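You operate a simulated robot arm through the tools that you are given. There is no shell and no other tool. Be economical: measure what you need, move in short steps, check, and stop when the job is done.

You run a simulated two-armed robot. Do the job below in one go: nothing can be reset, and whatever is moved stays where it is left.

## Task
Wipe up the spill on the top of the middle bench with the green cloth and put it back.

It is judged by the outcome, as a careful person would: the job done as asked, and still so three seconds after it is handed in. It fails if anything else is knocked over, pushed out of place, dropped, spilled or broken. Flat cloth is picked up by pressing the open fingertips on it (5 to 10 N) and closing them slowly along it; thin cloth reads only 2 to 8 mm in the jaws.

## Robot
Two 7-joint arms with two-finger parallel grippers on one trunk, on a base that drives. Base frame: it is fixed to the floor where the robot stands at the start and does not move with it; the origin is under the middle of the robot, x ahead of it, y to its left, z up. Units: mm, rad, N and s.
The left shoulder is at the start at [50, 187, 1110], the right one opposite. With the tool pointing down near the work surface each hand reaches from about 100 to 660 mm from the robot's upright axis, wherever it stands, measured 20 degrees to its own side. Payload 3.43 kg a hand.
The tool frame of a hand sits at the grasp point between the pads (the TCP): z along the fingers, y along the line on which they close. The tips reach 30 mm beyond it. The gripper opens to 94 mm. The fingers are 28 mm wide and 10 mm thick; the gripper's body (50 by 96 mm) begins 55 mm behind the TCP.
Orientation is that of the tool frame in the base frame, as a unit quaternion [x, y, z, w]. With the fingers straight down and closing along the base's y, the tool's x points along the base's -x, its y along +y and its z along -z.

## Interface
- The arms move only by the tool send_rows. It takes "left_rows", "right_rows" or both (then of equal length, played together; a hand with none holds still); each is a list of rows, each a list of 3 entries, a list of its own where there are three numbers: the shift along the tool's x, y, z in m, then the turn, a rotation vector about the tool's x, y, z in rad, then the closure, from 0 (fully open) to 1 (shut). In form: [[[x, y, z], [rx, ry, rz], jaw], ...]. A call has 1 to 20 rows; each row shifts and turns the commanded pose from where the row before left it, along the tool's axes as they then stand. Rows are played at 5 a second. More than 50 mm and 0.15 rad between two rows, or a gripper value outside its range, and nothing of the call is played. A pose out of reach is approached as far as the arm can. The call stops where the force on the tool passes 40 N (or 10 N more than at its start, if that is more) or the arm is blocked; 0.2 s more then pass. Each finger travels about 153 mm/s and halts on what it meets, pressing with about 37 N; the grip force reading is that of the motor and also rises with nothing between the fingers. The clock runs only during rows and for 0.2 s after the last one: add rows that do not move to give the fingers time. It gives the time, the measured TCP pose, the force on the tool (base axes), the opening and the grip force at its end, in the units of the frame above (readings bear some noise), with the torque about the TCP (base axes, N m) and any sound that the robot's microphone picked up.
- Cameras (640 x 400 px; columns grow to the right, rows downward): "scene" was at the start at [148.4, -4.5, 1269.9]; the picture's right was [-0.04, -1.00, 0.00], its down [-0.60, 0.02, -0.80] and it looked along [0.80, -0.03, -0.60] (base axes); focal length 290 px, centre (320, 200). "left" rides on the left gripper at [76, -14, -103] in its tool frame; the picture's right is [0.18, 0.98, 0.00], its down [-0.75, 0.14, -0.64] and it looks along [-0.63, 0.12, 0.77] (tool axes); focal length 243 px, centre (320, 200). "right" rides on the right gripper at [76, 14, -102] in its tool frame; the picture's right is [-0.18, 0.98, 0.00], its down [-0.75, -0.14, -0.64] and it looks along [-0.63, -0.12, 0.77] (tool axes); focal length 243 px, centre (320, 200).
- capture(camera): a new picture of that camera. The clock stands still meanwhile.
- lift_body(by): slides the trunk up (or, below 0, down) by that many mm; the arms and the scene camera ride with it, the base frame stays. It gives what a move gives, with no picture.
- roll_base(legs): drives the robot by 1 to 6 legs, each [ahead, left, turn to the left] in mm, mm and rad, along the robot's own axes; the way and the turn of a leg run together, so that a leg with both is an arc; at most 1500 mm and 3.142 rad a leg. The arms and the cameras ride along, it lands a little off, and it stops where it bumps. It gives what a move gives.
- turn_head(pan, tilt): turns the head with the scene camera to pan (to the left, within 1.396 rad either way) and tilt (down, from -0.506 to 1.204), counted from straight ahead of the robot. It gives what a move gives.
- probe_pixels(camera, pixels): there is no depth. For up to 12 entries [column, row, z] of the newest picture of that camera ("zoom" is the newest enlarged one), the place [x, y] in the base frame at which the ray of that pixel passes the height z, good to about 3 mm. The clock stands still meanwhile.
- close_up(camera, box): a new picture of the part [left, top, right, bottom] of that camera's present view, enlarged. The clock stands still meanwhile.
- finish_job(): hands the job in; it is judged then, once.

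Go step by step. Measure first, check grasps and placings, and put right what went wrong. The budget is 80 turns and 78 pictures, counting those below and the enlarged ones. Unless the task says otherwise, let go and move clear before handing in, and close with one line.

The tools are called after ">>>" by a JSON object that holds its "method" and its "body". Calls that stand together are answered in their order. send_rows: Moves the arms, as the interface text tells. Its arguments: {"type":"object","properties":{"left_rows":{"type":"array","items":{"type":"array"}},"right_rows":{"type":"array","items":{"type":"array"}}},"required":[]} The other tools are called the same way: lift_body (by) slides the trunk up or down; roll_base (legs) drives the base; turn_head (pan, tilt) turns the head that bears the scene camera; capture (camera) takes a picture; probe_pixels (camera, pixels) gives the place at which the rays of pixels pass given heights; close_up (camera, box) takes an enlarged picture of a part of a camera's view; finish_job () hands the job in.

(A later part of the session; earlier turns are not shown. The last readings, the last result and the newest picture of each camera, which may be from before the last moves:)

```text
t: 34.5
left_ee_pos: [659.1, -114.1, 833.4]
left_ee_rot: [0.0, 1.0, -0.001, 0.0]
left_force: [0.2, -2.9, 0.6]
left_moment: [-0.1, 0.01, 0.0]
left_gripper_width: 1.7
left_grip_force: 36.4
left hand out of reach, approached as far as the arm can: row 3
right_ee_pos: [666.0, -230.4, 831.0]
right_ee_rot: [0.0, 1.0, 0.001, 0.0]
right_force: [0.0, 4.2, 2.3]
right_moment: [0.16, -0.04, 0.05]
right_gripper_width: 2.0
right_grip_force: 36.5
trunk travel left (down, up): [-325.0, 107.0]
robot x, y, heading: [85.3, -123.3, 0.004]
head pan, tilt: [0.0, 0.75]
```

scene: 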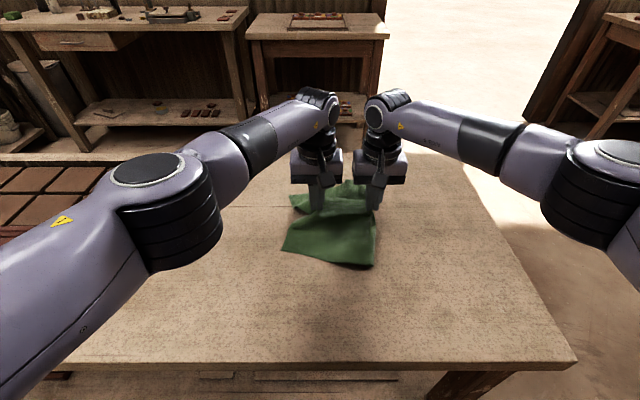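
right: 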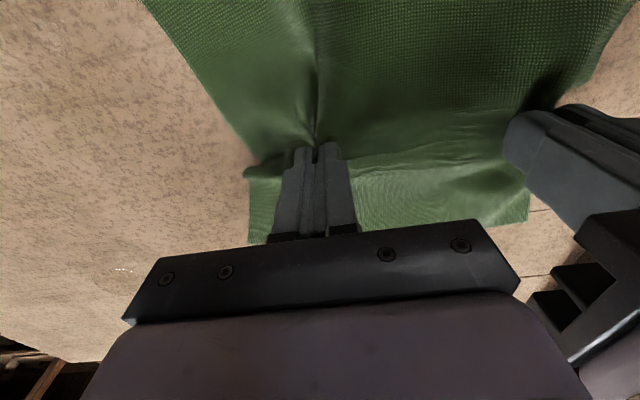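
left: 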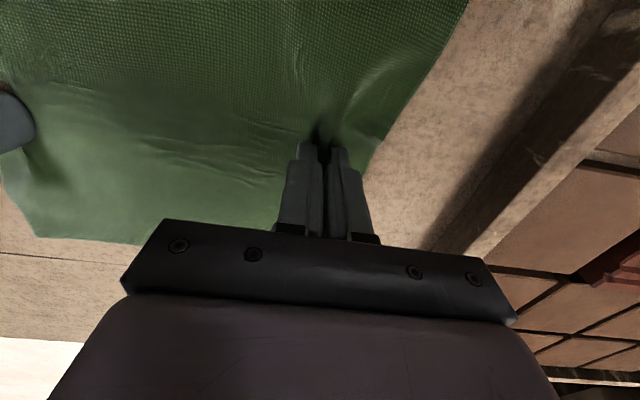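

Right is pressing at 2 N. I'll press about 1 mm more and wipe +y across the puddle, step forward 18 mm, then wipe back.

>>> {"method": "send_rows", "body": {"right_rows": [[[0, -0.008, 0.0012], [0, 0, 0], 1], [[0, 0.014, 0], [0, 0, 0], 1], [[0, 0.014, 0], [0, 0, 0], 1], [[0, 0.014, 0], [0, 0, 0], 1], [[0, 0.014, 0], [0, 0, 0], 1], [[0, 0.014, 0], [0, 0, 0], 1], [[0, 0.014, 0], [0, 0, 0], 1], [[0, 0.01, 0], [0, 0, 0], 1], [[-0.018, 0, 0], [0, 0, 0], 1], [[0, 0, 0], [0, 0, 0], 1]], "left_rows": [[[0, 0, 0], [0, 0, 0], 1], [[0, 0.012, 0], [0, 0, 0], 1], [[0, 0.014, 0], [0, 0, 0], 1], [[0, 0.014, 0], [0, 0, 0], 1], [[0, 0.014, 0], [0, 0, 0], 1], [[0, 0.014, 0], [0, 0, 0], 1], [[0, 0.014, 0], [0, 0, 0], 1], [[0, 0.004, 0], [0, 0, 0], 1], [[-0.01, 0, 0], [0, 0, 0], 1], [[0, 0, 0], [0, 0, 0], 1]]}}

>>> {"method": "capture", "body": {"camera": "scene"}}

>>> {"method": "capture", "body": {"camera": "right"}}

```text
t: 36.7
left_ee_pos: [668.7, -27.4, 833.9]
left_ee_rot: [-0.001, 1.0, 0.001, 0.0]
left_force: [-0.8, -8.8, -0.1]
left_moment: [-0.27, 0.01, 0.0]
left_gripper_width: 1.9
left_grip_force: 36.8
right_ee_pos: [666.1, -145.7, 831.2]
right_ee_rot: [-0.001, 1.0, 0.0, -0.001]
right_force: [-3.1, 6.4, 9.6]
right_moment: [0.26, 0.1, 0.0]
right_gripper_width: 1.9
right_grip_force: 36.6
right hand out of reach, approached as far as the arm can: row 9
trunk travel left (down, up): [-325.0, 107.0]
robot x, y, heading: [81.0, -118.9, -0.001]
head pan, tilt: [0.0, 0.75]
```

```text
50 pictures are left
```

scene: 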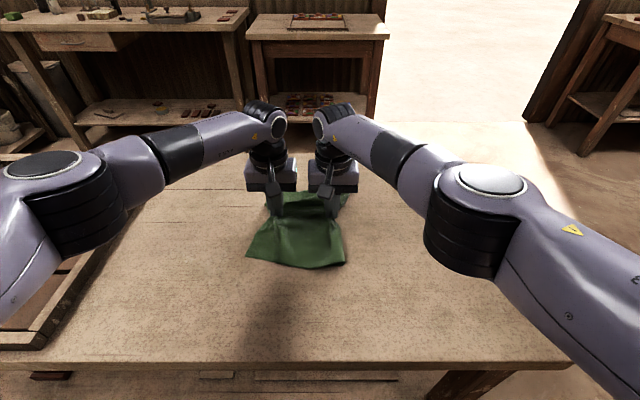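

```text
49 pictures are left
```

right: 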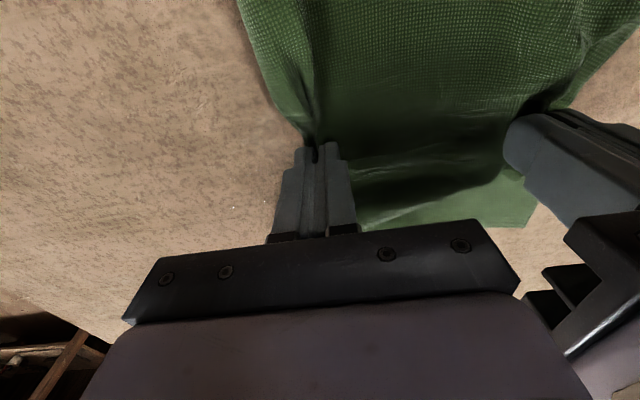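

The right hand hit its reach limit at x≈666. I'll check what remains of the puddle.

>>> {"method": "close_up", "body": {"camera": "scene", "box": [300, 170, 428, 250]}}

>>> {"method": "close_up", "body": {"camera": "right", "box": [130, 130, 290, 230]}}

```text
5.00 times, centred on (364, 210) of scene
```

zoom: 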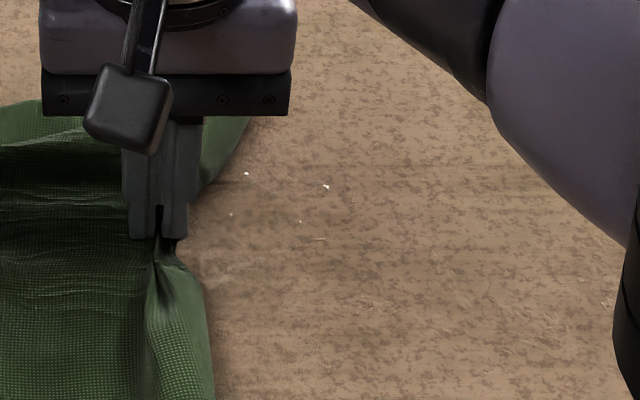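

```text
4.00 times, centred on (210, 180) of right
```

zoom: 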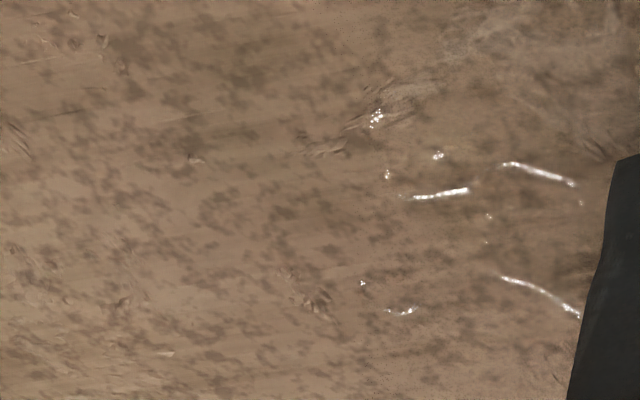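

Most of the puddle is gone, with a few thin residues left. I'll locate them.

>>> {"method": "probe_pixels", "body": {"camera": "zoom", "pixels": [[375, 118, 800], [440, 195, 800], [540, 172, 800], [360, 283, 800], [405, 312, 800], [540, 295, 800], [578, 315, 800], [580, 203, 800]]}}

```text
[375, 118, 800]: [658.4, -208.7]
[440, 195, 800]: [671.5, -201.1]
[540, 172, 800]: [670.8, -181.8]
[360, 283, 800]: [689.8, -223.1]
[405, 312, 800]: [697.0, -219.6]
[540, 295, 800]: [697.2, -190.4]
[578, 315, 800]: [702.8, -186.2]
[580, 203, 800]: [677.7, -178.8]
```

The residue lies at x 655–705, y −225…−178. I'll lift, tilt both hands forward about 0.36 rad to gain reach, and move back to the puddle's right side.

>>> {"method": "send_rows", "body": {"right_rows": [[[0, 0, -0.012], [0, 0, 0], 1], [[0, 0, -0.01], [0, -0.12, 0], 1], [[0, 0, 0], [0, -0.12, 0], 1], [[0, 0, 0], [0, -0.12, 0], 1], [[0, -0.02, 0], [0, 0, 0], 1], [[0, -0.02, 0], [0, 0, 0], 1], [[0, -0.02, 0], [0, 0, 0], 1], [[0, -0.02, 0], [0, 0, 0], 1], [[0, -0.005, 0], [0, 0, 0], 1], [[0, 0, 0], [0, 0, 0], 1]], "left_rows": [[[0, 0, -0.012], [0, 0, 0], 1], [[0, 0, -0.01], [0, -0.12, 0], 1], [[0, 0, 0], [0, -0.12, 0], 1], [[0, 0, 0], [0, -0.12, 0], 1], [[0, -0.02, 0], [0, 0, 0], 1], [[0, -0.02, 0], [0, 0, 0], 1], [[0, -0.02, 0], [0, 0, 0], 1], [[0, -0.02, 0], [0, 0, 0], 1], [[0, -0.005, 0], [0, 0, 0], 1], [[0, 0, 0], [0, 0, 0], 1]]}}

>>> {"method": "capture", "body": {"camera": "scene"}}

```text
t: 38.9
left_ee_pos: [669.4, -112.4, 856.1]
left_ee_rot: [0.0, 0.984, 0.0, 0.178]
left_force: [-0.1, -4.3, 0.2]
left_moment: [-0.09, 0.03, -0.09]
left_gripper_width: 1.7
left_grip_force: 37.0
right_ee_pos: [668.8, -230.5, 852.3]
right_ee_rot: [0.0, 0.984, 0.001, 0.179]
right_force: [-0.1, 3.8, 0.9]
right_moment: [0.13, -0.01, 0.05]
right_gripper_width: 1.8
right_grip_force: 37.1
trunk travel left (down, up): [-325.0, 107.0]
robot x, y, heading: [79.9, -121.3, -0.0]
head pan, tilt: [0.0, 0.75]
```

```text
46 pictures are left
```

scene: 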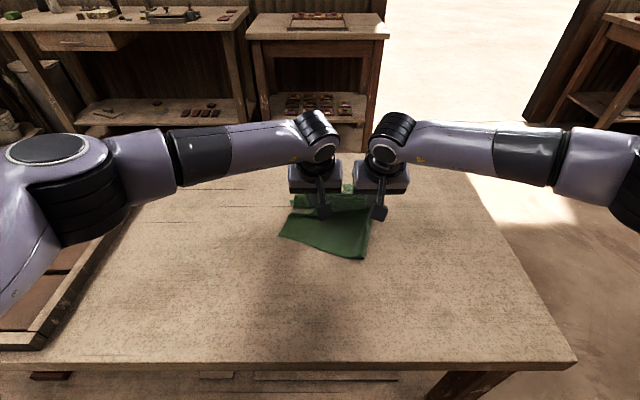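

The tilt worked with no reach warning. I'll lower both (about 18 mm along base z) and check the contact force.

>>> {"method": "send_rows", "body": {"right_rows": [[[0.0035, 0, 0.0094], [0, 0, 0], 1], [[0.0028, 0, 0.0075], [0, 0, 0], 1], [[0, 0, 0], [0, 0, 0], 1]], "left_rows": [[[0.0035, 0, 0.0094], [0, 0, 0], 1], [[0.0035, 0, 0.0094], [0, 0, 0], 1], [[0, 0, 0], [0, 0, 0], 1]]}}

>>> {"method": "send_rows", "body": {"right_rows": [[[0.0004, 0, 0.00095], [0, 0, 0], 1], [[0, 0, 0], [0, 0, 0], 1]]}}

```text
t: 39.7
left_ee_pos: [670.3, -113.1, 835.7]
left_ee_rot: [0.0, 0.984, 0.0, 0.18]
left_force: [-0.3, -3.4, 0.2]
left_moment: [-0.12, 0.03, -0.07]
left_gripper_width: 2.0
left_grip_force: 36.6
right_ee_pos: [669.7, -230.5, 835.8]
right_ee_rot: [-0.001, 0.983, 0.001, 0.181]
right_force: [-2.0, 4.3, 4.8]
right_moment: [0.13, 0.06, 0.08]
right_gripper_width: 1.9
right_grip_force: 36.2
trunk travel left (down, up): [-325.0, 107.0]
robot x, y, heading: [84.0, -119.3, -0.003]
head pan, tilt: [0.0, 0.75]
```

```text
t: 40.3
left_ee_pos: [669.5, -113.4, 836.8]
left_ee_rot: [0.0, 0.984, 0.0, 0.179]
left_force: [-0.4, -3.7, 0.8]
left_moment: [-0.11, -0.02, -0.09]
left_gripper_width: 1.7
left_grip_force: 36.7
right_ee_pos: [669.3, -229.7, 832.9]
right_ee_rot: [0.0, 0.984, 0.0, 0.18]
right_force: [0.7, 4.4, 7.1]
right_moment: [0.13, 0.04, 0.0]
right_gripper_width: 2.0
right_grip_force: 36.9
trunk travel left (down, up): [-325.0, 107.0]
robot x, y, heading: [80.6, -124.2, 0.003]
head pan, tilt: [0.0, 0.75]
```

Pressing at 7 N. I'll make three passes: +y, 14 mm forward, −y, 14 mm forward, +y, with both hands moving together.

>>> {"method": "send_rows", "body": {"right_rows": [[[0, 0.016, 0], [0, 0, 0], 1], [[0, 0.016, 0], [0, 0, 0], 1], [[0, 0.016, 0], [0, 0, 0], 1], [[0, 0.016, 0], [0, 0, 0], 1], [[0, 0.014, 0], [0, 0, 0], 1], [[-0.0131, 0, 0.0049], [0, 0, 0], 1], [[0, -0.016, 0], [0, 0, 0], 1], [[0, -0.016, 0], [0, 0, 0], 1], [[0, -0.016, 0], [0, 0, 0], 1], [[0, -0.016, 0], [0, 0, 0], 1], [[0, -0.014, 0], [0, 0, 0], 1], [[-0.0131, 0, 0.0049], [0, 0, 0], 1], [[0, 0.016, 0], [0, 0, 0], 1], [[0, 0.016, 0], [0, 0, 0], 1], [[0, 0.016, 0], [0, 0, 0], 1], [[0, 0.016, 0], [0, 0, 0], 1], [[0, 0.014, 0], [0, 0, 0], 1], [[0, 0, 0], [0, 0, 0], 1]], "left_rows": [[[0, 0.016, 0], [0, 0, 0], 1], [[0, 0.016, 0], [0, 0, 0], 1], [[0, 0.016, 0], [0, 0, 0], 1], [[0, 0.016, 0], [0, 0, 0], 1], [[0, 0.014, 0], [0, 0, 0], 1], [[-0.0131, 0, 0.0049], [0, 0, 0], 1], [[0, -0.016, 0], [0, 0, 0], 1], [[0, -0.016, 0], [0, 0, 0], 1], [[0, -0.016, 0], [0, 0, 0], 1], [[0, -0.016, 0], [0, 0, 0], 1], [[0, -0.014, 0], [0, 0, 0], 1], [[-0.0131, 0, 0.0049], [0, 0, 0], 1], [[0, 0.016, 0], [0, 0, 0], 1], [[0, 0.016, 0], [0, 0, 0], 1], [[0, 0.016, 0], [0, 0, 0], 1], [[0, 0.016, 0], [0, 0, 0], 1], [[0, 0.014, 0], [0, 0, 0], 1], [[0, 0, 0], [0, 0, 0], 1]]}}

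>>> {"method": "capture", "body": {"camera": "scene"}}

>>> {"method": "close_up", "body": {"camera": "right", "box": [110, 110, 300, 230]}}

>>> {"method": "close_up", "body": {"camera": "scene", "box": [300, 160, 428, 240]}}

```text
t: 44.1
left_ee_pos: [696.9, -34.0, 836.9]
left_ee_rot: [0.001, 0.984, 0.0, 0.18]
left_force: [-0.1, -7.2, 0.2]
left_moment: [-0.22, 0.05, -0.06]
left_gripper_width: 1.7
left_grip_force: 36.7
right_ee_pos: [697.4, -153.2, 834.6]
right_ee_rot: [0.0, 0.984, 0.001, 0.18]
right_force: [-0.1, 4.8, 10.7]
right_moment: [0.15, 0.05, 0.11]
right_gripper_width: 1.9
right_grip_force: 36.9
trunk travel left (down, up): [-325.0, 107.0]
robot x, y, heading: [83.0, -120.2, -0.002]
head pan, tilt: [0.0, 0.75]
```

```text
45 pictures are left
```

scene: 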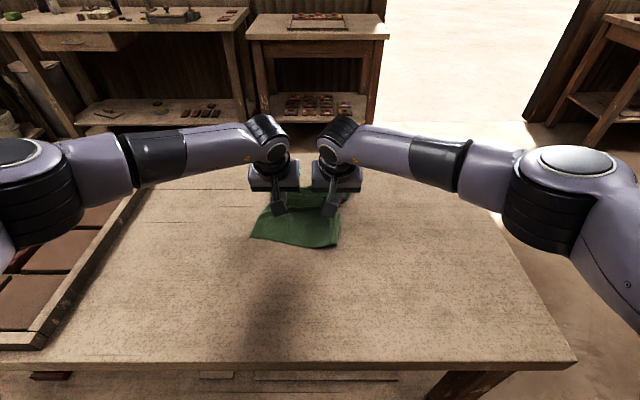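

```text
3.33 times, centred on (205, 170) of right
```

zoom: 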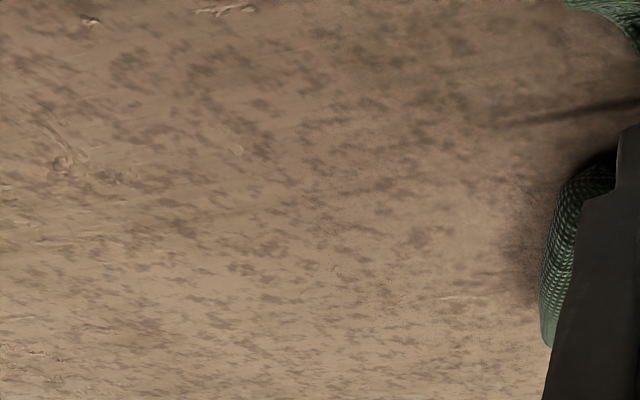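

```text
5.00 times, centred on (364, 200) of scene
```

zoom: 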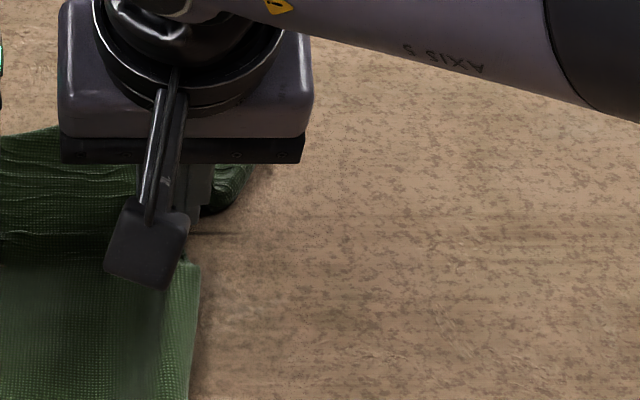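

The table right of the cloth looks clean. I'll do one more pass at the far side (+12 mm, −y), then lift clear and return the hands +y to inspect.

>>> {"method": "send_rows", "body": {"right_rows": [[[-0.0112, 0, 0.0042], [0, 0, 0], 1], [[0, -0.016, 0], [0, 0, 0], 1], [[0, -0.016, 0], [0, 0, 0], 1], [[0, -0.016, 0], [0, 0, 0], 1], [[0, -0.016, 0], [0, 0, 0], 1], [[0, -0.018, 0], [0, 0, 0], 1], [[-0.0039, 0, -0.0103], [0, 0, 0], 1], [[-0.0039, 0, -0.0103], [0, 0, 0], 1], [[0, 0.016, 0], [0, 0, 0], 1], [[0.02, 0.016, -0.0075], [0, 0, 0], 1], [[0.02, 0.016, -0.0075], [0, 0, 0], 1], [[0.02, 0.016, -0.0075], [0, 0, 0], 1], [[0.02, 0.018, -0.0075], [0, 0, 0], 1], [[0, 0, 0], [0, 0.12, 0], 1], [[0, 0, 0], [0, 0.12, 0], 1], [[0, 0, 0], [0, 0.12, 0], 1], [[0, 0, 0], [0, 0, 0], 1]], "left_rows": [[[-0.0112, 0, 0.0042], [0, 0, 0], 1], [[0, -0.016, 0], [0, 0, 0], 1], [[0, -0.016, 0], [0, 0, 0], 1], [[0, -0.016, 0], [0, 0, 0], 1], [[0, -0.016, 0], [0, 0, 0], 1], [[0, -0.018, 0], [0, 0, 0], 1], [[-0.0039, 0, -0.0103], [0, 0, 0], 1], [[-0.0039, 0, -0.0103], [0, 0, 0], 1], [[0, 0.016, 0], [0, 0, 0], 1], [[0.02, 0.016, -0.0075], [0, 0, 0], 1], [[0.02, 0.016, -0.0075], [0, 0, 0], 1], [[0.02, 0.016, -0.0075], [0, 0, 0], 1], [[0.02, 0.018, -0.0075], [0, 0, 0], 1], [[0, 0, 0], [0, 0.12, 0], 1], [[0, 0, 0], [0, 0.12, 0], 1], [[0, 0, 0], [0, 0.12, 0], 1], [[0, 0, 0], [0, 0, 0], 1]]}}

>>> {"method": "capture", "body": {"camera": "scene"}}

```text
t: 47.7
left_ee_pos: [623.9, -34.4, 856.5]
left_ee_rot: [0.001, 1.0, 0.001, 0.0]
left_force: [0.0, -3.9, 0.2]
left_moment: [-0.15, -0.02, -0.02]
left_gripper_width: 2.0
left_grip_force: 36.9
right_ee_pos: [622.5, -152.2, 856.1]
right_ee_rot: [0.001, 1.0, 0.002, -0.001]
right_force: [0.4, 4.1, 0.3]
right_moment: [0.14, 0.0, 0.0]
right_gripper_width: 2.2
right_grip_force: 37.0
trunk travel left (down, up): [-325.0, 107.0]
robot x, y, heading: [81.9, -118.7, 0.001]
head pan, tilt: [0.0, 0.75]
```

```text
42 pictures are left
```

scene: 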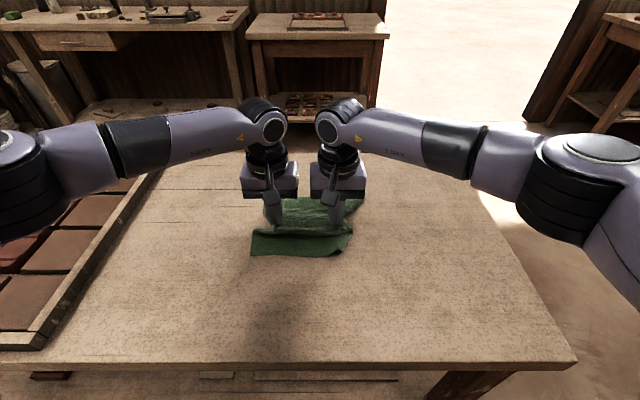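

The cloth's near half has bunched under itself, which I'll straighten later. I'll roll the base back left 120 mm, then inspect the spill area.

>>> {"method": "roll_base", "body": {"legs": [[0, 120, 0]]}}

>>> {"method": "capture", "body": {"camera": "scene"}}

>>> {"method": "close_up", "body": {"camera": "scene", "box": [330, 165, 458, 245]}}

>>> {"method": "capture", "body": {"camera": "right"}}

```text
t: 49.4
left_ee_pos: [623.7, 85.1, 856.3]
left_ee_rot: [-0.002, 1.0, 0.0, -0.001]
left_force: [0.0, -5.0, 0.5]
left_moment: [-0.17, -0.01, -0.03]
left_gripper_width: 2.2
left_grip_force: 36.5
right_ee_pos: [624.3, -32.2, 856.5]
right_ee_rot: [0.0, 1.0, 0.001, 0.001]
right_force: [0.2, 4.0, -0.8]
right_moment: [0.14, 0.0, -0.03]
right_gripper_width: 2.2
right_grip_force: 36.6
trunk travel left (down, up): [-325.0, 107.0]
robot x, y, heading: [88.1, -7.1, -0.002]
head pan, tilt: [0.0, 0.75]
```

```text
41 pictures are left
```

scene: 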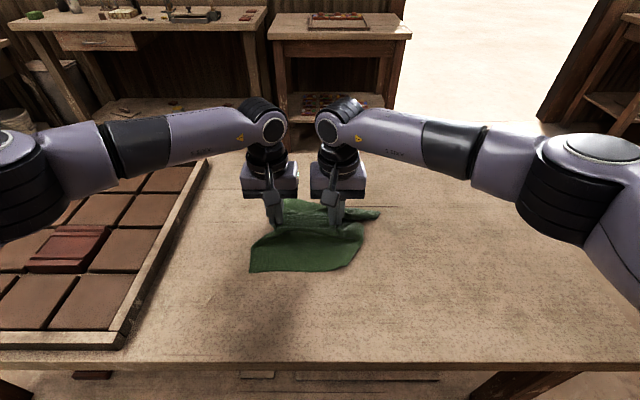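

```text
5.00 times, centred on (394, 205) of scene
```

zoom: 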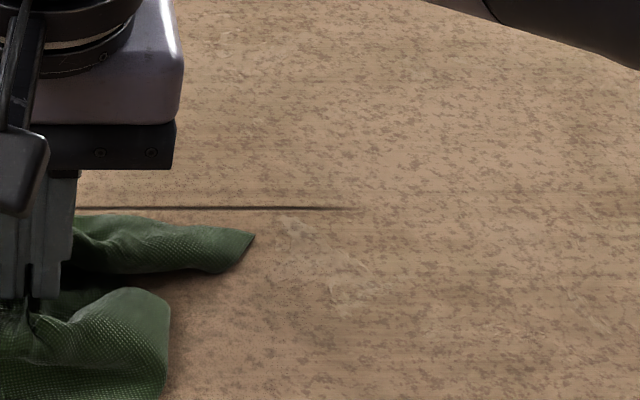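

```text
39 pictures are left
```

right: 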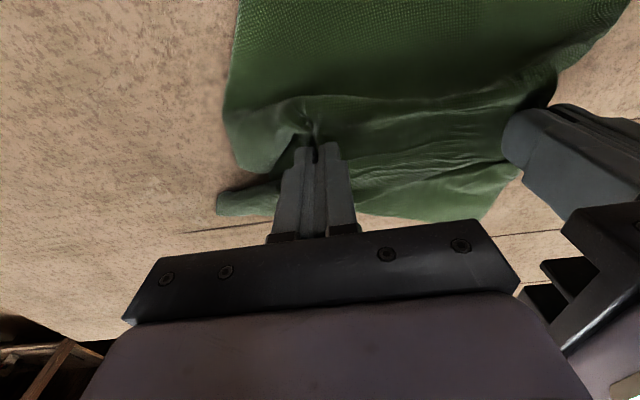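

The spill area is dry, with no glints left. Next I'll lift the cloth and carry it over its original spot, hands about (550,54) and (550,172), and look before laying it down.

>>> {"method": "send_rows", "body": {"right_rows": [[[0, 0.01, -0.03], [0, 0, 0], 1], [[0, 0.01, -0.03], [0, 0, 0], 1], [[0, 0.01, -0.03], [0, 0, 0], 1], [[0, 0.01, -0.03], [0, 0, 0], 1], [[0.015, 0.01, 0], [0, 0, 0], 1], [[0.015, 0.01, 0], [0, 0, 0], 1], [[0.015, 0.01, 0], [0, 0, 0], 1], [[0.015, 0.01, 0], [0, 0, 0], 1], [[0.015, 0.006, 0], [0, 0, 0], 1], [[0, 0, 0], [0, 0, 0], 1], [[0, 0, 0], [0, 0, 0], 1]], "left_rows": [[[0, 0.01, -0.03], [0, 0, 0], 1], [[0, 0.01, -0.03], [0, 0, 0], 1], [[0, 0.01, -0.03], [0, 0, 0], 1], [[0, 0.01, -0.03], [0, 0, 0], 1], [[0.015, 0.01, 0], [0, 0, 0], 1], [[0.015, 0.01, 0], [0, 0, 0], 1], [[0.015, 0.01, 0], [0, 0, 0], 1], [[0.015, 0.01, 0], [0, 0, 0], 1], [[0.015, 0.006, 0], [0, 0, 0], 1], [[0, 0, 0], [0, 0, 0], 1], [[0, 0, 0], [0, 0, 0], 1]]}}

>>> {"method": "capture", "body": {"camera": "scene"}}

>>> {"method": "capture", "body": {"camera": "right"}}

```text
t: 51.8
left_ee_pos: [546.1, 171.3, 977.2]
left_ee_rot: [-0.002, 1.0, 0.0, -0.001]
left_force: [-0.7, -3.8, -1.0]
left_moment: [-0.14, -0.01, -0.01]
left_gripper_width: 2.0
left_grip_force: 36.5
right_ee_pos: [548.4, 53.4, 975.7]
right_ee_rot: [-0.001, 1.0, 0.001, 0.0]
right_force: [0.0, 3.2, -0.6]
right_moment: [0.13, 0.0, 0.03]
right_gripper_width: 2.0
right_grip_force: 36.7
trunk travel left (down, up): [-325.0, 107.0]
robot x, y, heading: [85.7, -2.1, 0.0]
head pan, tilt: [0.0, 0.75]
```

```text
38 pictures are left
```

scene: 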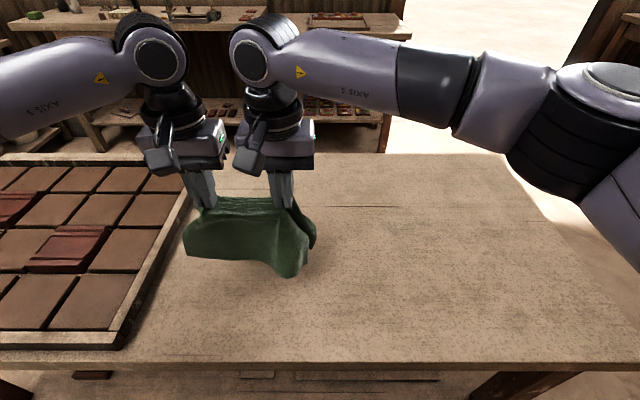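

```text
37 pictures are left
```

right: 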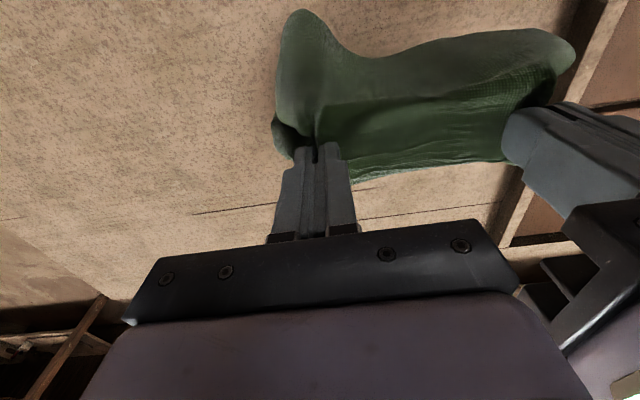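

The whole table top looks dry and the cloth hangs over its spot with both halves down. I'll lower it straight and see how the flaps settle.

>>> {"method": "send_rows", "body": {"right_rows": [[[0, 0, 0.02], [0, 0, 0], 1], [[0, 0, 0.02], [0, 0, 0], 1], [[0, 0, 0.02], [0, 0, 0], 1], [[0, 0, 0.02], [0, 0, 0], 1], [[0, 0, 0.02], [0, 0, 0], 1], [[0, 0, 0.02], [0, 0, 0], 1], [[0, 0, 0.01], [0, 0, 0], 1], [[0, 0, 0], [0, 0, 0], 1]], "left_rows": [[[0, 0, 0.02], [0, 0, 0], 1], [[0, 0, 0.02], [0, 0, 0], 1], [[0, 0, 0.02], [0, 0, 0], 1], [[0, 0, 0.02], [0, 0, 0], 1], [[0, 0, 0.02], [0, 0, 0], 1], [[0, 0, 0.02], [0, 0, 0], 1], [[0, 0, 0.01], [0, 0, 0], 1], [[0, 0, 0], [0, 0, 0], 1]]}}

>>> {"method": "capture", "body": {"camera": "scene"}}

>>> {"method": "capture", "body": {"camera": "right"}}

>>> {"method": "capture", "body": {"camera": "left"}}

```text
t: 53.6
left_ee_pos: [547.7, 171.5, 847.4]
left_ee_rot: [-0.002, 1.0, 0.0, 0.001]
left_force: [0.0, -3.0, -0.9]
left_moment: [-0.09, 0.0, -0.05]
left_gripper_width: 1.9
left_grip_force: 36.4
right_ee_pos: [548.1, 54.0, 845.2]
right_ee_rot: [0.0, 1.0, -0.001, 0.0]
right_force: [0.5, 3.0, 0.7]
right_moment: [0.08, 0.01, -0.01]
right_gripper_width: 1.9
right_grip_force: 36.6
trunk travel left (down, up): [-325.0, 107.0]
robot x, y, heading: [80.8, -4.8, 0.003]
head pan, tilt: [0.0, 0.75]
```

```text
36 pictures are left
```

scene: 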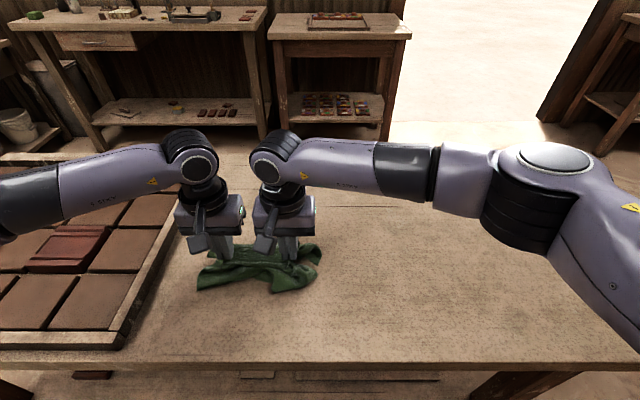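

```text
35 pictures are left
```

right: 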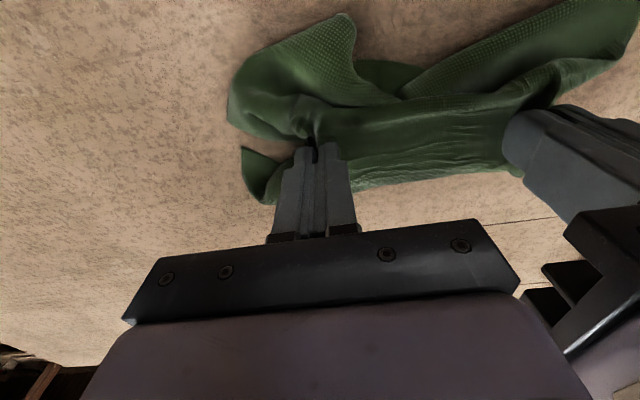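

```text
34 pictures are left
```

left: 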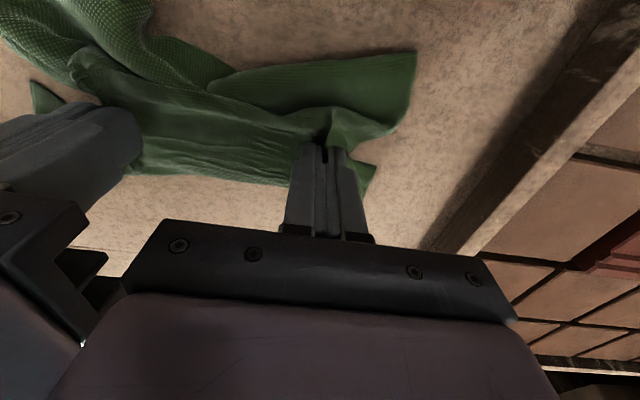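

Both near corners are visible, left at (415,55) in the left view and right at (350,20) in the right view. I'll drag low +x about 100 mm so the near half trails out flat.

>>> {"method": "send_rows", "body": {"right_rows": [[[0, 0, 0.008], [0, 0, 0], 1], [[-0.015, 0, 0], [0, 0, 0], 1], [[-0.015, 0, 0], [0, 0, 0], 1], [[-0.015, 0, 0], [0, 0, 0], 1], [[-0.015, 0, 0], [0, 0, 0], 1], [[-0.015, 0, 0], [0, 0, 0], 1], [[-0.015, 0, 0], [0, 0, 0], 1], [[-0.01, 0, 0], [0, 0, 0], 1], [[0, 0, 0], [0, 0, 0], 1]], "left_rows": [[[0, 0, 0.008], [0, 0, 0], 1], [[-0.015, 0, 0], [0, 0, 0], 1], [[-0.015, 0, 0], [0, 0, 0], 1], [[-0.015, 0, 0], [0, 0, 0], 1], [[-0.015, 0, 0], [0, 0, 0], 1], [[-0.015, 0, 0], [0, 0, 0], 1], [[-0.015, 0, 0], [0, 0, 0], 1], [[-0.01, 0, 0], [0, 0, 0], 1], [[0, 0, 0], [0, 0, 0], 1]]}}

>>> {"method": "capture", "body": {"camera": "scene"}}

>>> {"method": "capture", "body": {"camera": "right"}}

```text
t: 55.1
left_ee_pos: [624.9, 156.6, 841.6]
left_ee_rot: [0.009, 1.0, -0.015, 0.002]
left_force: [0.9, -13.9, -0.8]
left_moment: [-0.45, 0.0, -0.05]
left_gripper_width: 1.8
left_grip_force: 36.5
right_ee_pos: [634.1, 36.7, 832.7]
right_ee_rot: [0.015, 1.0, 0.012, -0.006]
right_force: [-2.3, 13.0, 10.5]
right_moment: [0.39, 0.06, 0.05]
right_gripper_width: 2.0
right_grip_force: 37.2
right hand out of reach, approached as far as the arm can: row 7
trunk travel left (down, up): [-325.0, 107.0]
robot x, y, heading: [86.0, -4.1, 0.001]
head pan, tilt: [0.0, 0.75]
stopped in row 7 (right hand): the force on the tool passed its limit at 71 N (the readings are from after the stop); the commanded pose is now the measured one
```

```text
33 pictures are left
```

scene: 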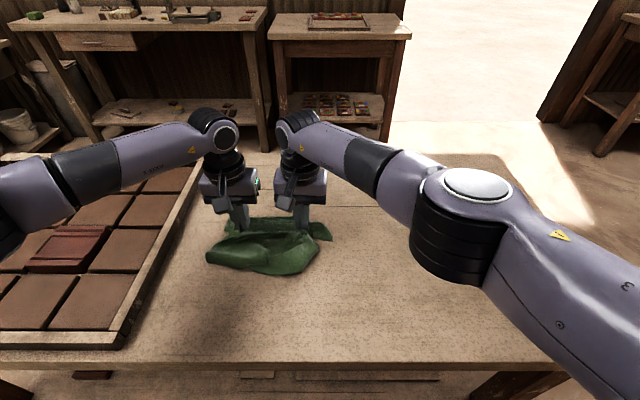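

```text
32 pictures are left
```

right: 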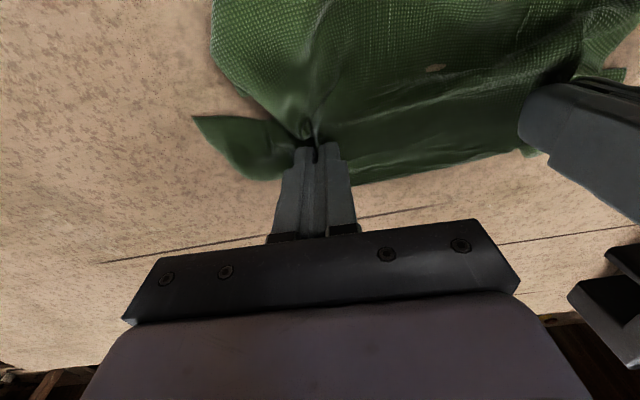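

The right arm reached its limit crossing the centre, but the near half has trailed out. I'll release both here, rise and look at the cloth.

>>> {"method": "send_rows", "body": {"right_rows": [[[0, 0, -0.001], [0, 0, 0], 1], [[0, 0, 0], [0, 0, 0], 0.8], [[0, 0, 0], [0, 0, 0], 0.65], [[0, 0, 0], [0, 0, 0], 0.6], [[0, 0, -0.03], [0, 0, 0], 0.6], [[0.02, -0.03, -0.04], [0, 0, 0], 0.6], [[0.03, -0.04, -0.04], [0, 0, 0], 0.6], [[0.02, -0.04, -0.02], [0, 0, 0], 0.6], [[0.02, -0.04, -0.0], [0, 0, 0], 0.6], [[0, 0, 0], [0, 0, 0], 0.6]], "left_rows": [[[0, 0, 0.006], [0, 0, 0], 1], [[0, 0, 0], [0, 0, 0], 0.8], [[0, 0, 0], [0, 0, 0], 0.65], [[0, 0, 0], [0, 0, 0], 0.6], [[0, 0, -0.03], [0, 0, 0], 0.6], [[0, 0.01, -0.04], [0, 0, 0], 0.6], [[0, 0.03, -0.04], [0, 0, 0], 0.6], [[0, 0.03, -0.03], [0, 0, 0], 0.6], [[0, 0.03, -0.03], [0, 0, 0], 0.6], [[0, 0, 0], [0, 0, 0], 0.6]]}}

>>> {"method": "capture", "body": {"camera": "scene"}}

>>> {"method": "close_up", "body": {"camera": "scene", "box": [180, 200, 372, 320]}}

```text
refused: row 6 steps farther than a row can; nothing moved
```

```text
31 pictures are left
```

scene: 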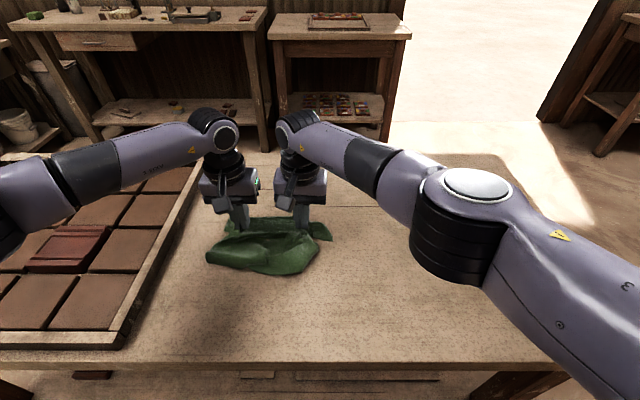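

```text
3.33 times, centred on (276, 260) of scene
```

zoom: 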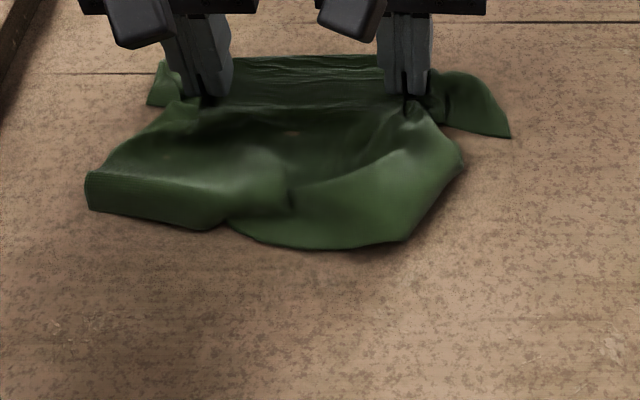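

A row exceeded the step limit and nothing moved. I'll resend with smaller steps.

>>> {"method": "send_rows", "body": {"right_rows": [[[0, 0, -0.001], [0, 0, 0], 1], [[0, 0, 0], [0, 0, 0], 0.8], [[0, 0, 0], [0, 0, 0], 0.65], [[0, 0, 0], [0, 0, 0], 0.6], [[0, 0, -0.03], [0, 0, 0], 0.6], [[0.01, -0.01, -0.04], [0, 0, 0], 0.6], [[0.02, -0.03, -0.03], [0, 0, 0], 0.6], [[0.02, -0.04, -0.02], [0, 0, 0], 0.6], [[0.02, -0.04, -0.0], [0, 0, 0], 0.6], [[0.02, -0.04, -0.0], [0, 0, 0], 0.6]], "left_rows": [[[0, 0, 0.006], [0, 0, 0], 1], [[0, 0, 0], [0, 0, 0], 0.8], [[0, 0, 0], [0, 0, 0], 0.65], [[0, 0, 0], [0, 0, 0], 0.6], [[0, 0, -0.03], [0, 0, 0], 0.6], [[0, 0.01, -0.04], [0, 0, 0], 0.6], [[0, 0.02, -0.04], [0, 0, 0], 0.6], [[0, 0.03, -0.03], [0, 0, 0], 0.6], [[0, 0.03, -0.03], [0, 0, 0], 0.6], [[0, 0, 0], [0, 0, 0], 0.6]]}}

>>> {"method": "capture", "body": {"camera": "scene"}}

>>> {"method": "close_up", "body": {"camera": "scene", "box": [180, 200, 372, 320]}}

```text
t: 57.3
left_ee_pos: [626.1, 253.3, 1003.5]
left_ee_rot: [0.008, 1.0, -0.011, 0.002]
left_force: [0.1, 0.3, 0.2]
left_moment: [-0.01, -0.02, 0.0]
left_gripper_width: 37.5
left_grip_force: 0.1
right_ee_pos: [538.5, -125.5, 951.1]
right_ee_rot: [0.015, 1.0, 0.008, -0.004]
right_force: [0.5, 0.8, -0.3]
right_moment: [0.0, 0.03, -0.01]
right_gripper_width: 37.7
right_grip_force: 0.0
trunk travel left (down, up): [-325.0, 107.0]
robot x, y, heading: [83.2, 0.3, 0.002]
head pan, tilt: [0.0, 0.75]
```

```text
29 pictures are left
```

scene: 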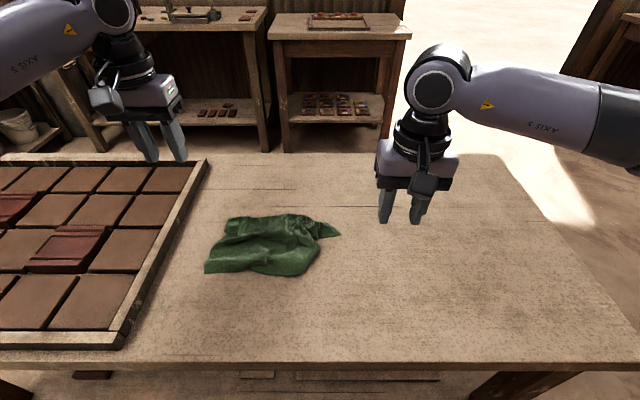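

```text
3.33 times, centred on (276, 260) of scene
```

zoom: 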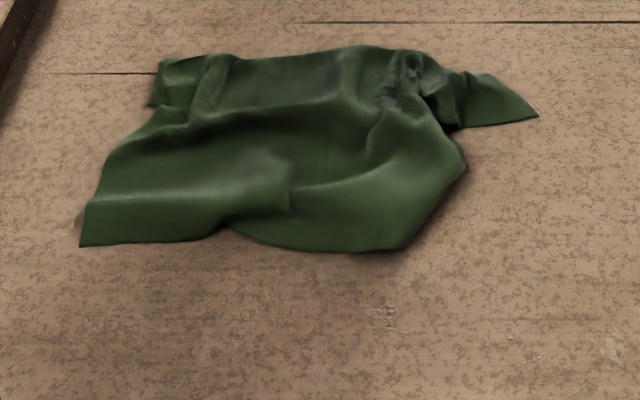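

I can see the near-left corner at zoom (80,245) and the far-right corner at (540,118), with the other corners tucked in. I'll measure positions.

>>> {"method": "probe_pixels", "body": {"camera": "zoom", "pixels": [[80, 245, 802], [540, 118, 802], [400, 250, 802], [465, 165, 802], [150, 105, 802], [165, 58, 802], [370, 45, 810], [105, 170, 802], [235, 230, 802], [480, 75, 802]]}}

>>> {"method": "capture", "body": {"camera": "left"}}

>>> {"method": "capture", "body": {"camera": "right"}}

```text
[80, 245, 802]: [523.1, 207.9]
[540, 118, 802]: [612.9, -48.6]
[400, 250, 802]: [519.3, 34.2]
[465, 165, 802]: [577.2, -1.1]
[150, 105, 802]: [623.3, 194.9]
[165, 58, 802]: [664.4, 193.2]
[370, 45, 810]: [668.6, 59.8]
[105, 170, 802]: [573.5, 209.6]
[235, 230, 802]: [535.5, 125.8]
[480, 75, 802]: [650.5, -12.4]
```

```text
27 pictures are left
```

left: 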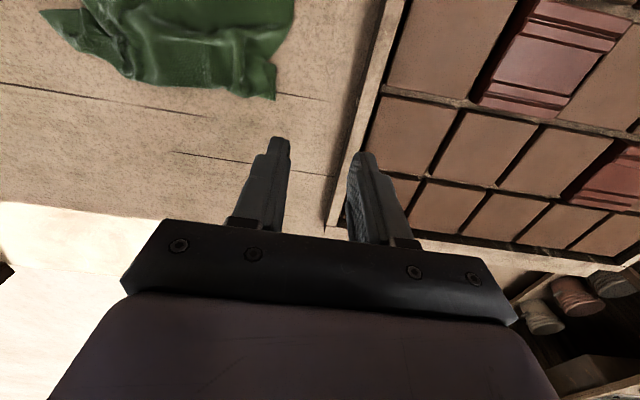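

```text
26 pictures are left
```

right: 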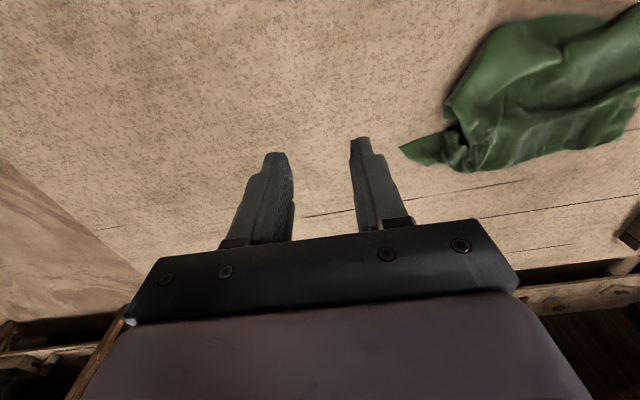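

The far half is tucked underneath, and its corners poke out at about (613,−49) and (623,195). I can pick up both far corners, let the whole cloth hang, and lay it out. I'll zoom in on both corners.

>>> {"method": "close_up", "body": {"camera": "left", "box": [200, 0, 328, 110]}}

>>> {"method": "probe_pixels", "body": {"camera": "left", "pixels": [[275, 99, 802], [275, 63, 802], [240, 95, 802], [295, 5, 802], [245, 60, 802]]}}

>>> {"method": "close_up", "body": {"camera": "right", "box": [390, 90, 518, 180]}}

>>> {"method": "probe_pixels", "body": {"camera": "right", "pixels": [[402, 150, 802], [450, 130, 802], [465, 165, 802], [445, 165, 802], [447, 108, 802]]}}

```text
3.64 times, centred on (264, 55) of left
```

zoom: 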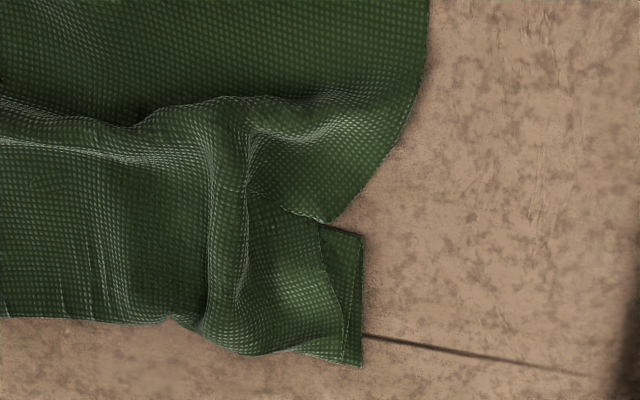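

```text
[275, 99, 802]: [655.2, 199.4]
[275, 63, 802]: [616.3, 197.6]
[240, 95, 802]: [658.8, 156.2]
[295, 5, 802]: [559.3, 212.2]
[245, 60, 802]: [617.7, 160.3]
```

```text
4.44 times, centred on (454, 135) of right
```

zoom: 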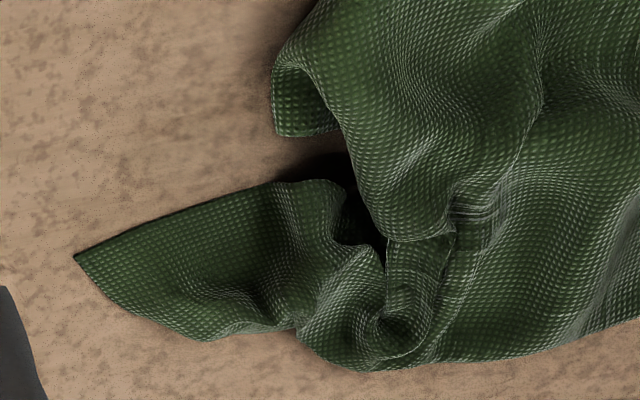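

```text
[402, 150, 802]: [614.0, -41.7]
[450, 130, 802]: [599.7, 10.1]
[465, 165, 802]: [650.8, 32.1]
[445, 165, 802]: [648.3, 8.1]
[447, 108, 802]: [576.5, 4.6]
```

The lower layer shows as a 12 mm strip at the left (x 617–655, y 188–198) and a triangle at the right (corner (614,−44)). I'll turn the left hand 90° so it closes along x on that strip, and bring the right hand over the triangle.

>>> {"method": "send_rows", "body": {"left_rows": [[[0, 0, 0.01], [0, 0, 0.1428], 0.68], [[0, 0, 0.01], [0, 0, 0.1428], 0.68], [[0, 0, 0.01], [0, 0, 0.1428], 0.68], [[0, 0, 0.01], [0, 0, 0.1428], 0.68], [[0, 0, 0.01], [0, 0, 0.1428], 0.68], [[0, 0, 0.01], [0, 0, 0.1428], 0.68], [[0, 0, 0.01], [0, 0, 0.1428], 0.68], [[0, 0, 0.01], [0, 0, 0.1428], 0.68], [[0, 0, 0.01], [0, 0, 0.1428], 0.68], [[0, 0, 0.01], [0, 0, 0.1428], 0.68], [[0, 0, 0.01], [0, 0, 0.1428], 0.68], [[-0.025, 0.004, 0.01], [0, 0, 0], 0.68], [[-0.026, 0.004, 0.01], [0, 0, 0], 0.68], [[0, 0, 0], [0, 0, 0], 0.68]], "right_rows": [[[-0.0073, 0.0095, 0.007], [0, 0, 0], 0.72], [[-0.0073, 0.0095, 0.007], [0, 0, 0], 0.72], [[-0.0073, 0.0095, 0.007], [0, 0, 0], 0.72], [[-0.0073, 0.0095, 0.007], [0, 0, 0], 0.72], [[-0.0073, 0.0095, 0.007], [0, 0, 0], 0.72], [[-0.0073, 0.0095, 0.007], [0, 0, 0], 0.72], [[-0.0073, 0.0095, 0.007], [0, 0, 0], 0.72], [[-0.0073, 0.0095, 0.007], [0, 0, 0], 0.72], [[-0.0073, 0.0095, 0.007], [0, 0, 0], 0.72], [[-0.0073, 0.0095, 0.007], [0, 0, 0], 0.72], [[-0.0073, 0.0095, 0.007], [0, 0, 0], 0.72], [[0, 0, 0], [0, 0, 0], 0.72], [[0, 0, 0], [0, 0, 0], 0.72], [[0, 0, 0], [0, 0, 0], 0.72]]}}

>>> {"method": "capture", "body": {"camera": "right"}}

>>> {"method": "capture", "body": {"camera": "left"}}

```text
t: 60.3
left_ee_pos: [592.0, 259.3, 974.1]
left_ee_rot: [0.289, 0.957, -0.011, 0.005]
left_force: [0.6, 0.5, 0.5]
left_moment: [0.03, 0.0, 0.01]
left_gripper_width: 29.8
left_grip_force: 0.1
left hand out of reach, approached as far as the arm can: row 4, 5, 6, 7, 8, 9, 10, 11, 12, 13
right_ee_pos: [623.5, -18.8, 875.0]
right_ee_rot: [0.015, 1.0, 0.008, -0.004]
right_force: [-0.9, -0.2, 0.5]
right_moment: [-0.01, 0.01, 0.01]
right_gripper_width: 26.4
right_grip_force: 0.1
trunk travel left (down, up): [-325.0, 107.0]
robot x, y, heading: [86.1, -2.2, 0.002]
head pan, tilt: [0.0, 0.75]
```

```text
23 pictures are left
```

right: 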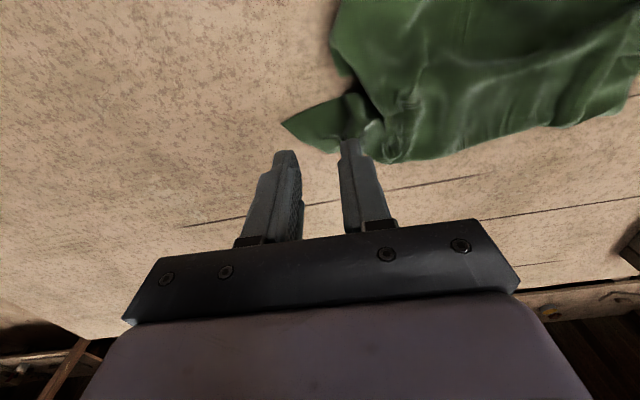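

```text
22 pictures are left
```

left: 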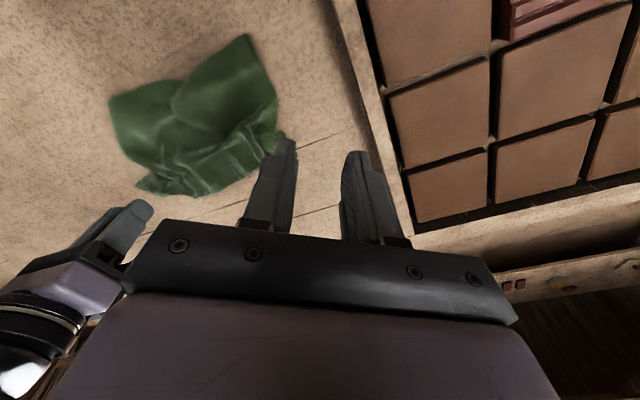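

The left wrist is limited in that direction, so I'll turn it the other way to −90°. Meanwhile I'll lower the right hand to just above the triangle.

>>> {"method": "send_rows", "body": {"left_rows": [[[0, 0, 0], [0, 0, -0.144], 0.68], [[0, 0, 0], [0, 0, -0.144], 0.68], [[0, 0, 0], [0, 0, -0.144], 0.68], [[0, 0, 0], [0, 0, -0.144], 0.68], [[0, 0, 0], [0, 0, -0.144], 0.68], [[0, 0, 0], [0, 0, -0.144], 0.68], [[0, 0, 0], [0, 0, -0.144], 0.68], [[0, 0, 0], [0, 0, -0.144], 0.68], [[0, 0, 0], [0, 0, -0.144], 0.68], [[0, 0, 0], [0, 0, -0.144], 0.68], [[0, 0, 0], [0, 0, -0.144], 0.68], [[0, 0, 0], [0, 0, -0.144], 0.68], [[0, 0, 0], [0, 0, -0.144], 0.68], [[0, 0, 0], [0, 0, -0.144], 0.68], [[0, 0, 0], [0, 0, -0.141], 0.68], [[0, 0, 0], [0, 0, 0], 0.68]], "right_rows": [[[0.005, -0.002, 0.02], [0, 0, 0], 0.72], [[0, 0, 0.017], [0, 0, 0], 0.72], [[0, 0, 0], [0, 0, 0], 0.72], [[0, 0, 0], [0, 0, 0], 0.72], [[0, 0, 0], [0, 0, 0], 0.72], [[0, 0, 0], [0, 0, 0], 0.72], [[0, 0, 0], [0, 0, 0], 0.72], [[0, 0, 0], [0, 0, 0], 0.72], [[0, 0, 0], [0, 0, 0], 0.72], [[0, 0, 0], [0, 0, 0], 0.72], [[0, 0, 0], [0, 0, 0], 0.72], [[0, 0, 0], [0, 0, 0], 0.72], [[0, 0, 0], [0, 0, 0], 0.72], [[0, 0, 0], [0, 0, 0], 0.72], [[0, 0, 0], [0, 0, 0], 0.72], [[0, 0, 0], [0, 0, 0], 0.72]]}}

>>> {"method": "close_up", "body": {"camera": "right", "box": [230, 80, 422, 200]}}

```text
t: 63.7
left_ee_pos: [592.6, 259.5, 973.4]
left_ee_rot: [-0.692, 0.722, -0.009, -0.008]
left_force: [0.4, -0.3, 0.6]
left_moment: [-0.01, 0.01, 0.0]
left_gripper_width: 30.4
left_grip_force: 0.0
right_ee_pos: [617.6, -21.5, 838.8]
right_ee_rot: [0.015, 1.0, 0.008, -0.005]
right_force: [1.2, -1.0, -0.5]
right_moment: [0.0, 0.06, 0.0]
right_gripper_width: 26.4
right_grip_force: 0.1
trunk travel left (down, up): [-325.0, 107.0]
robot x, y, heading: [81.5, -6.0, 0.005]
head pan, tilt: [0.0, 0.75]
```

```text
3.33 times, centred on (326, 140) of right
```

zoom: 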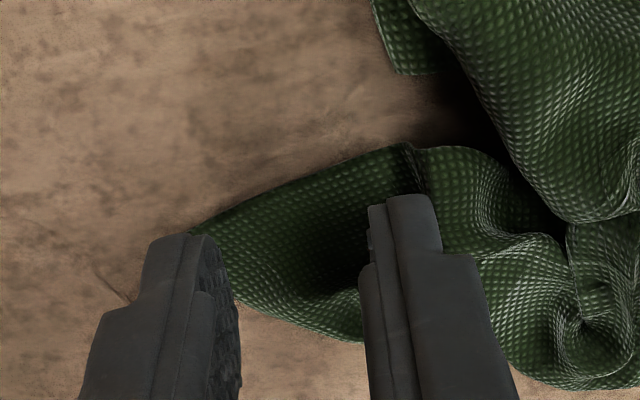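

The left hand is now turned about −88°. The right hand's outer finger is right at the corner tip, so I'll shift it 8 mm inward and press, while the left goes to just above the strip at (634,203).

>>> {"method": "send_rows", "body": {"left_rows": [[[0.014, -0.0104, 0.03], [0, 0, 0], 0.68], [[0.014, -0.0104, 0.03], [0, 0, 0], 0.68], [[0.014, -0.0104, 0.03], [0, 0, 0], 0.68], [[0.014, -0.0104, 0.03], [0, 0, 0], 0.68], [[0, 0, 0.01], [0, 0, 0], 0.68], [[0, 0, 0], [0, 0, 0], 0.68]], "right_rows": [[[0.002, 0.008, 0], [0, 0, 0], 0.72], [[0, 0, 0.003], [0, 0, 0], 0.72], [[0, 0, 0.002], [0, 0, 0], 0.72], [[0, 0, 0.001], [0, 0, 0], 0.72], [[0, 0, 0.001], [0, 0, 0], 0.72], [[0, 0, 0], [0, 0, 0], 0.72]]}}

>>> {"method": "close_up", "body": {"camera": "left", "box": [230, 80, 422, 200]}}

```text
t: 65.1
left_ee_pos: [633.6, 199.1, 845.9]
left_ee_rot: [-0.691, 0.723, -0.01, -0.006]
left_force: [-0.2, -0.2, 0.3]
left_moment: [0.02, -0.01, -0.02]
left_gripper_width: 30.1
left_grip_force: 0.1
right_ee_pos: [614.4, -13.6, 831.4]
right_ee_rot: [0.016, 1.0, 0.008, -0.003]
right_force: [1.1, -1.0, 8.5]
right_moment: [0.15, -0.07, -0.01]
right_gripper_width: 26.2
right_grip_force: 0.1
trunk travel left (down, up): [-325.0, 107.0]
robot x, y, heading: [84.5, -1.0, 0.003]
head pan, tilt: [0.0, 0.75]
```

```text
3.33 times, centred on (326, 140) of left
```

zoom: 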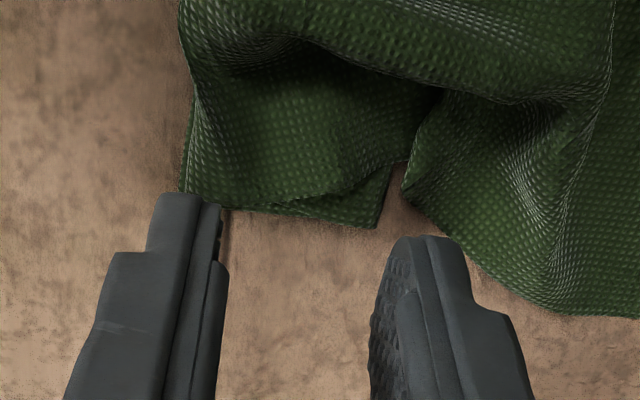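

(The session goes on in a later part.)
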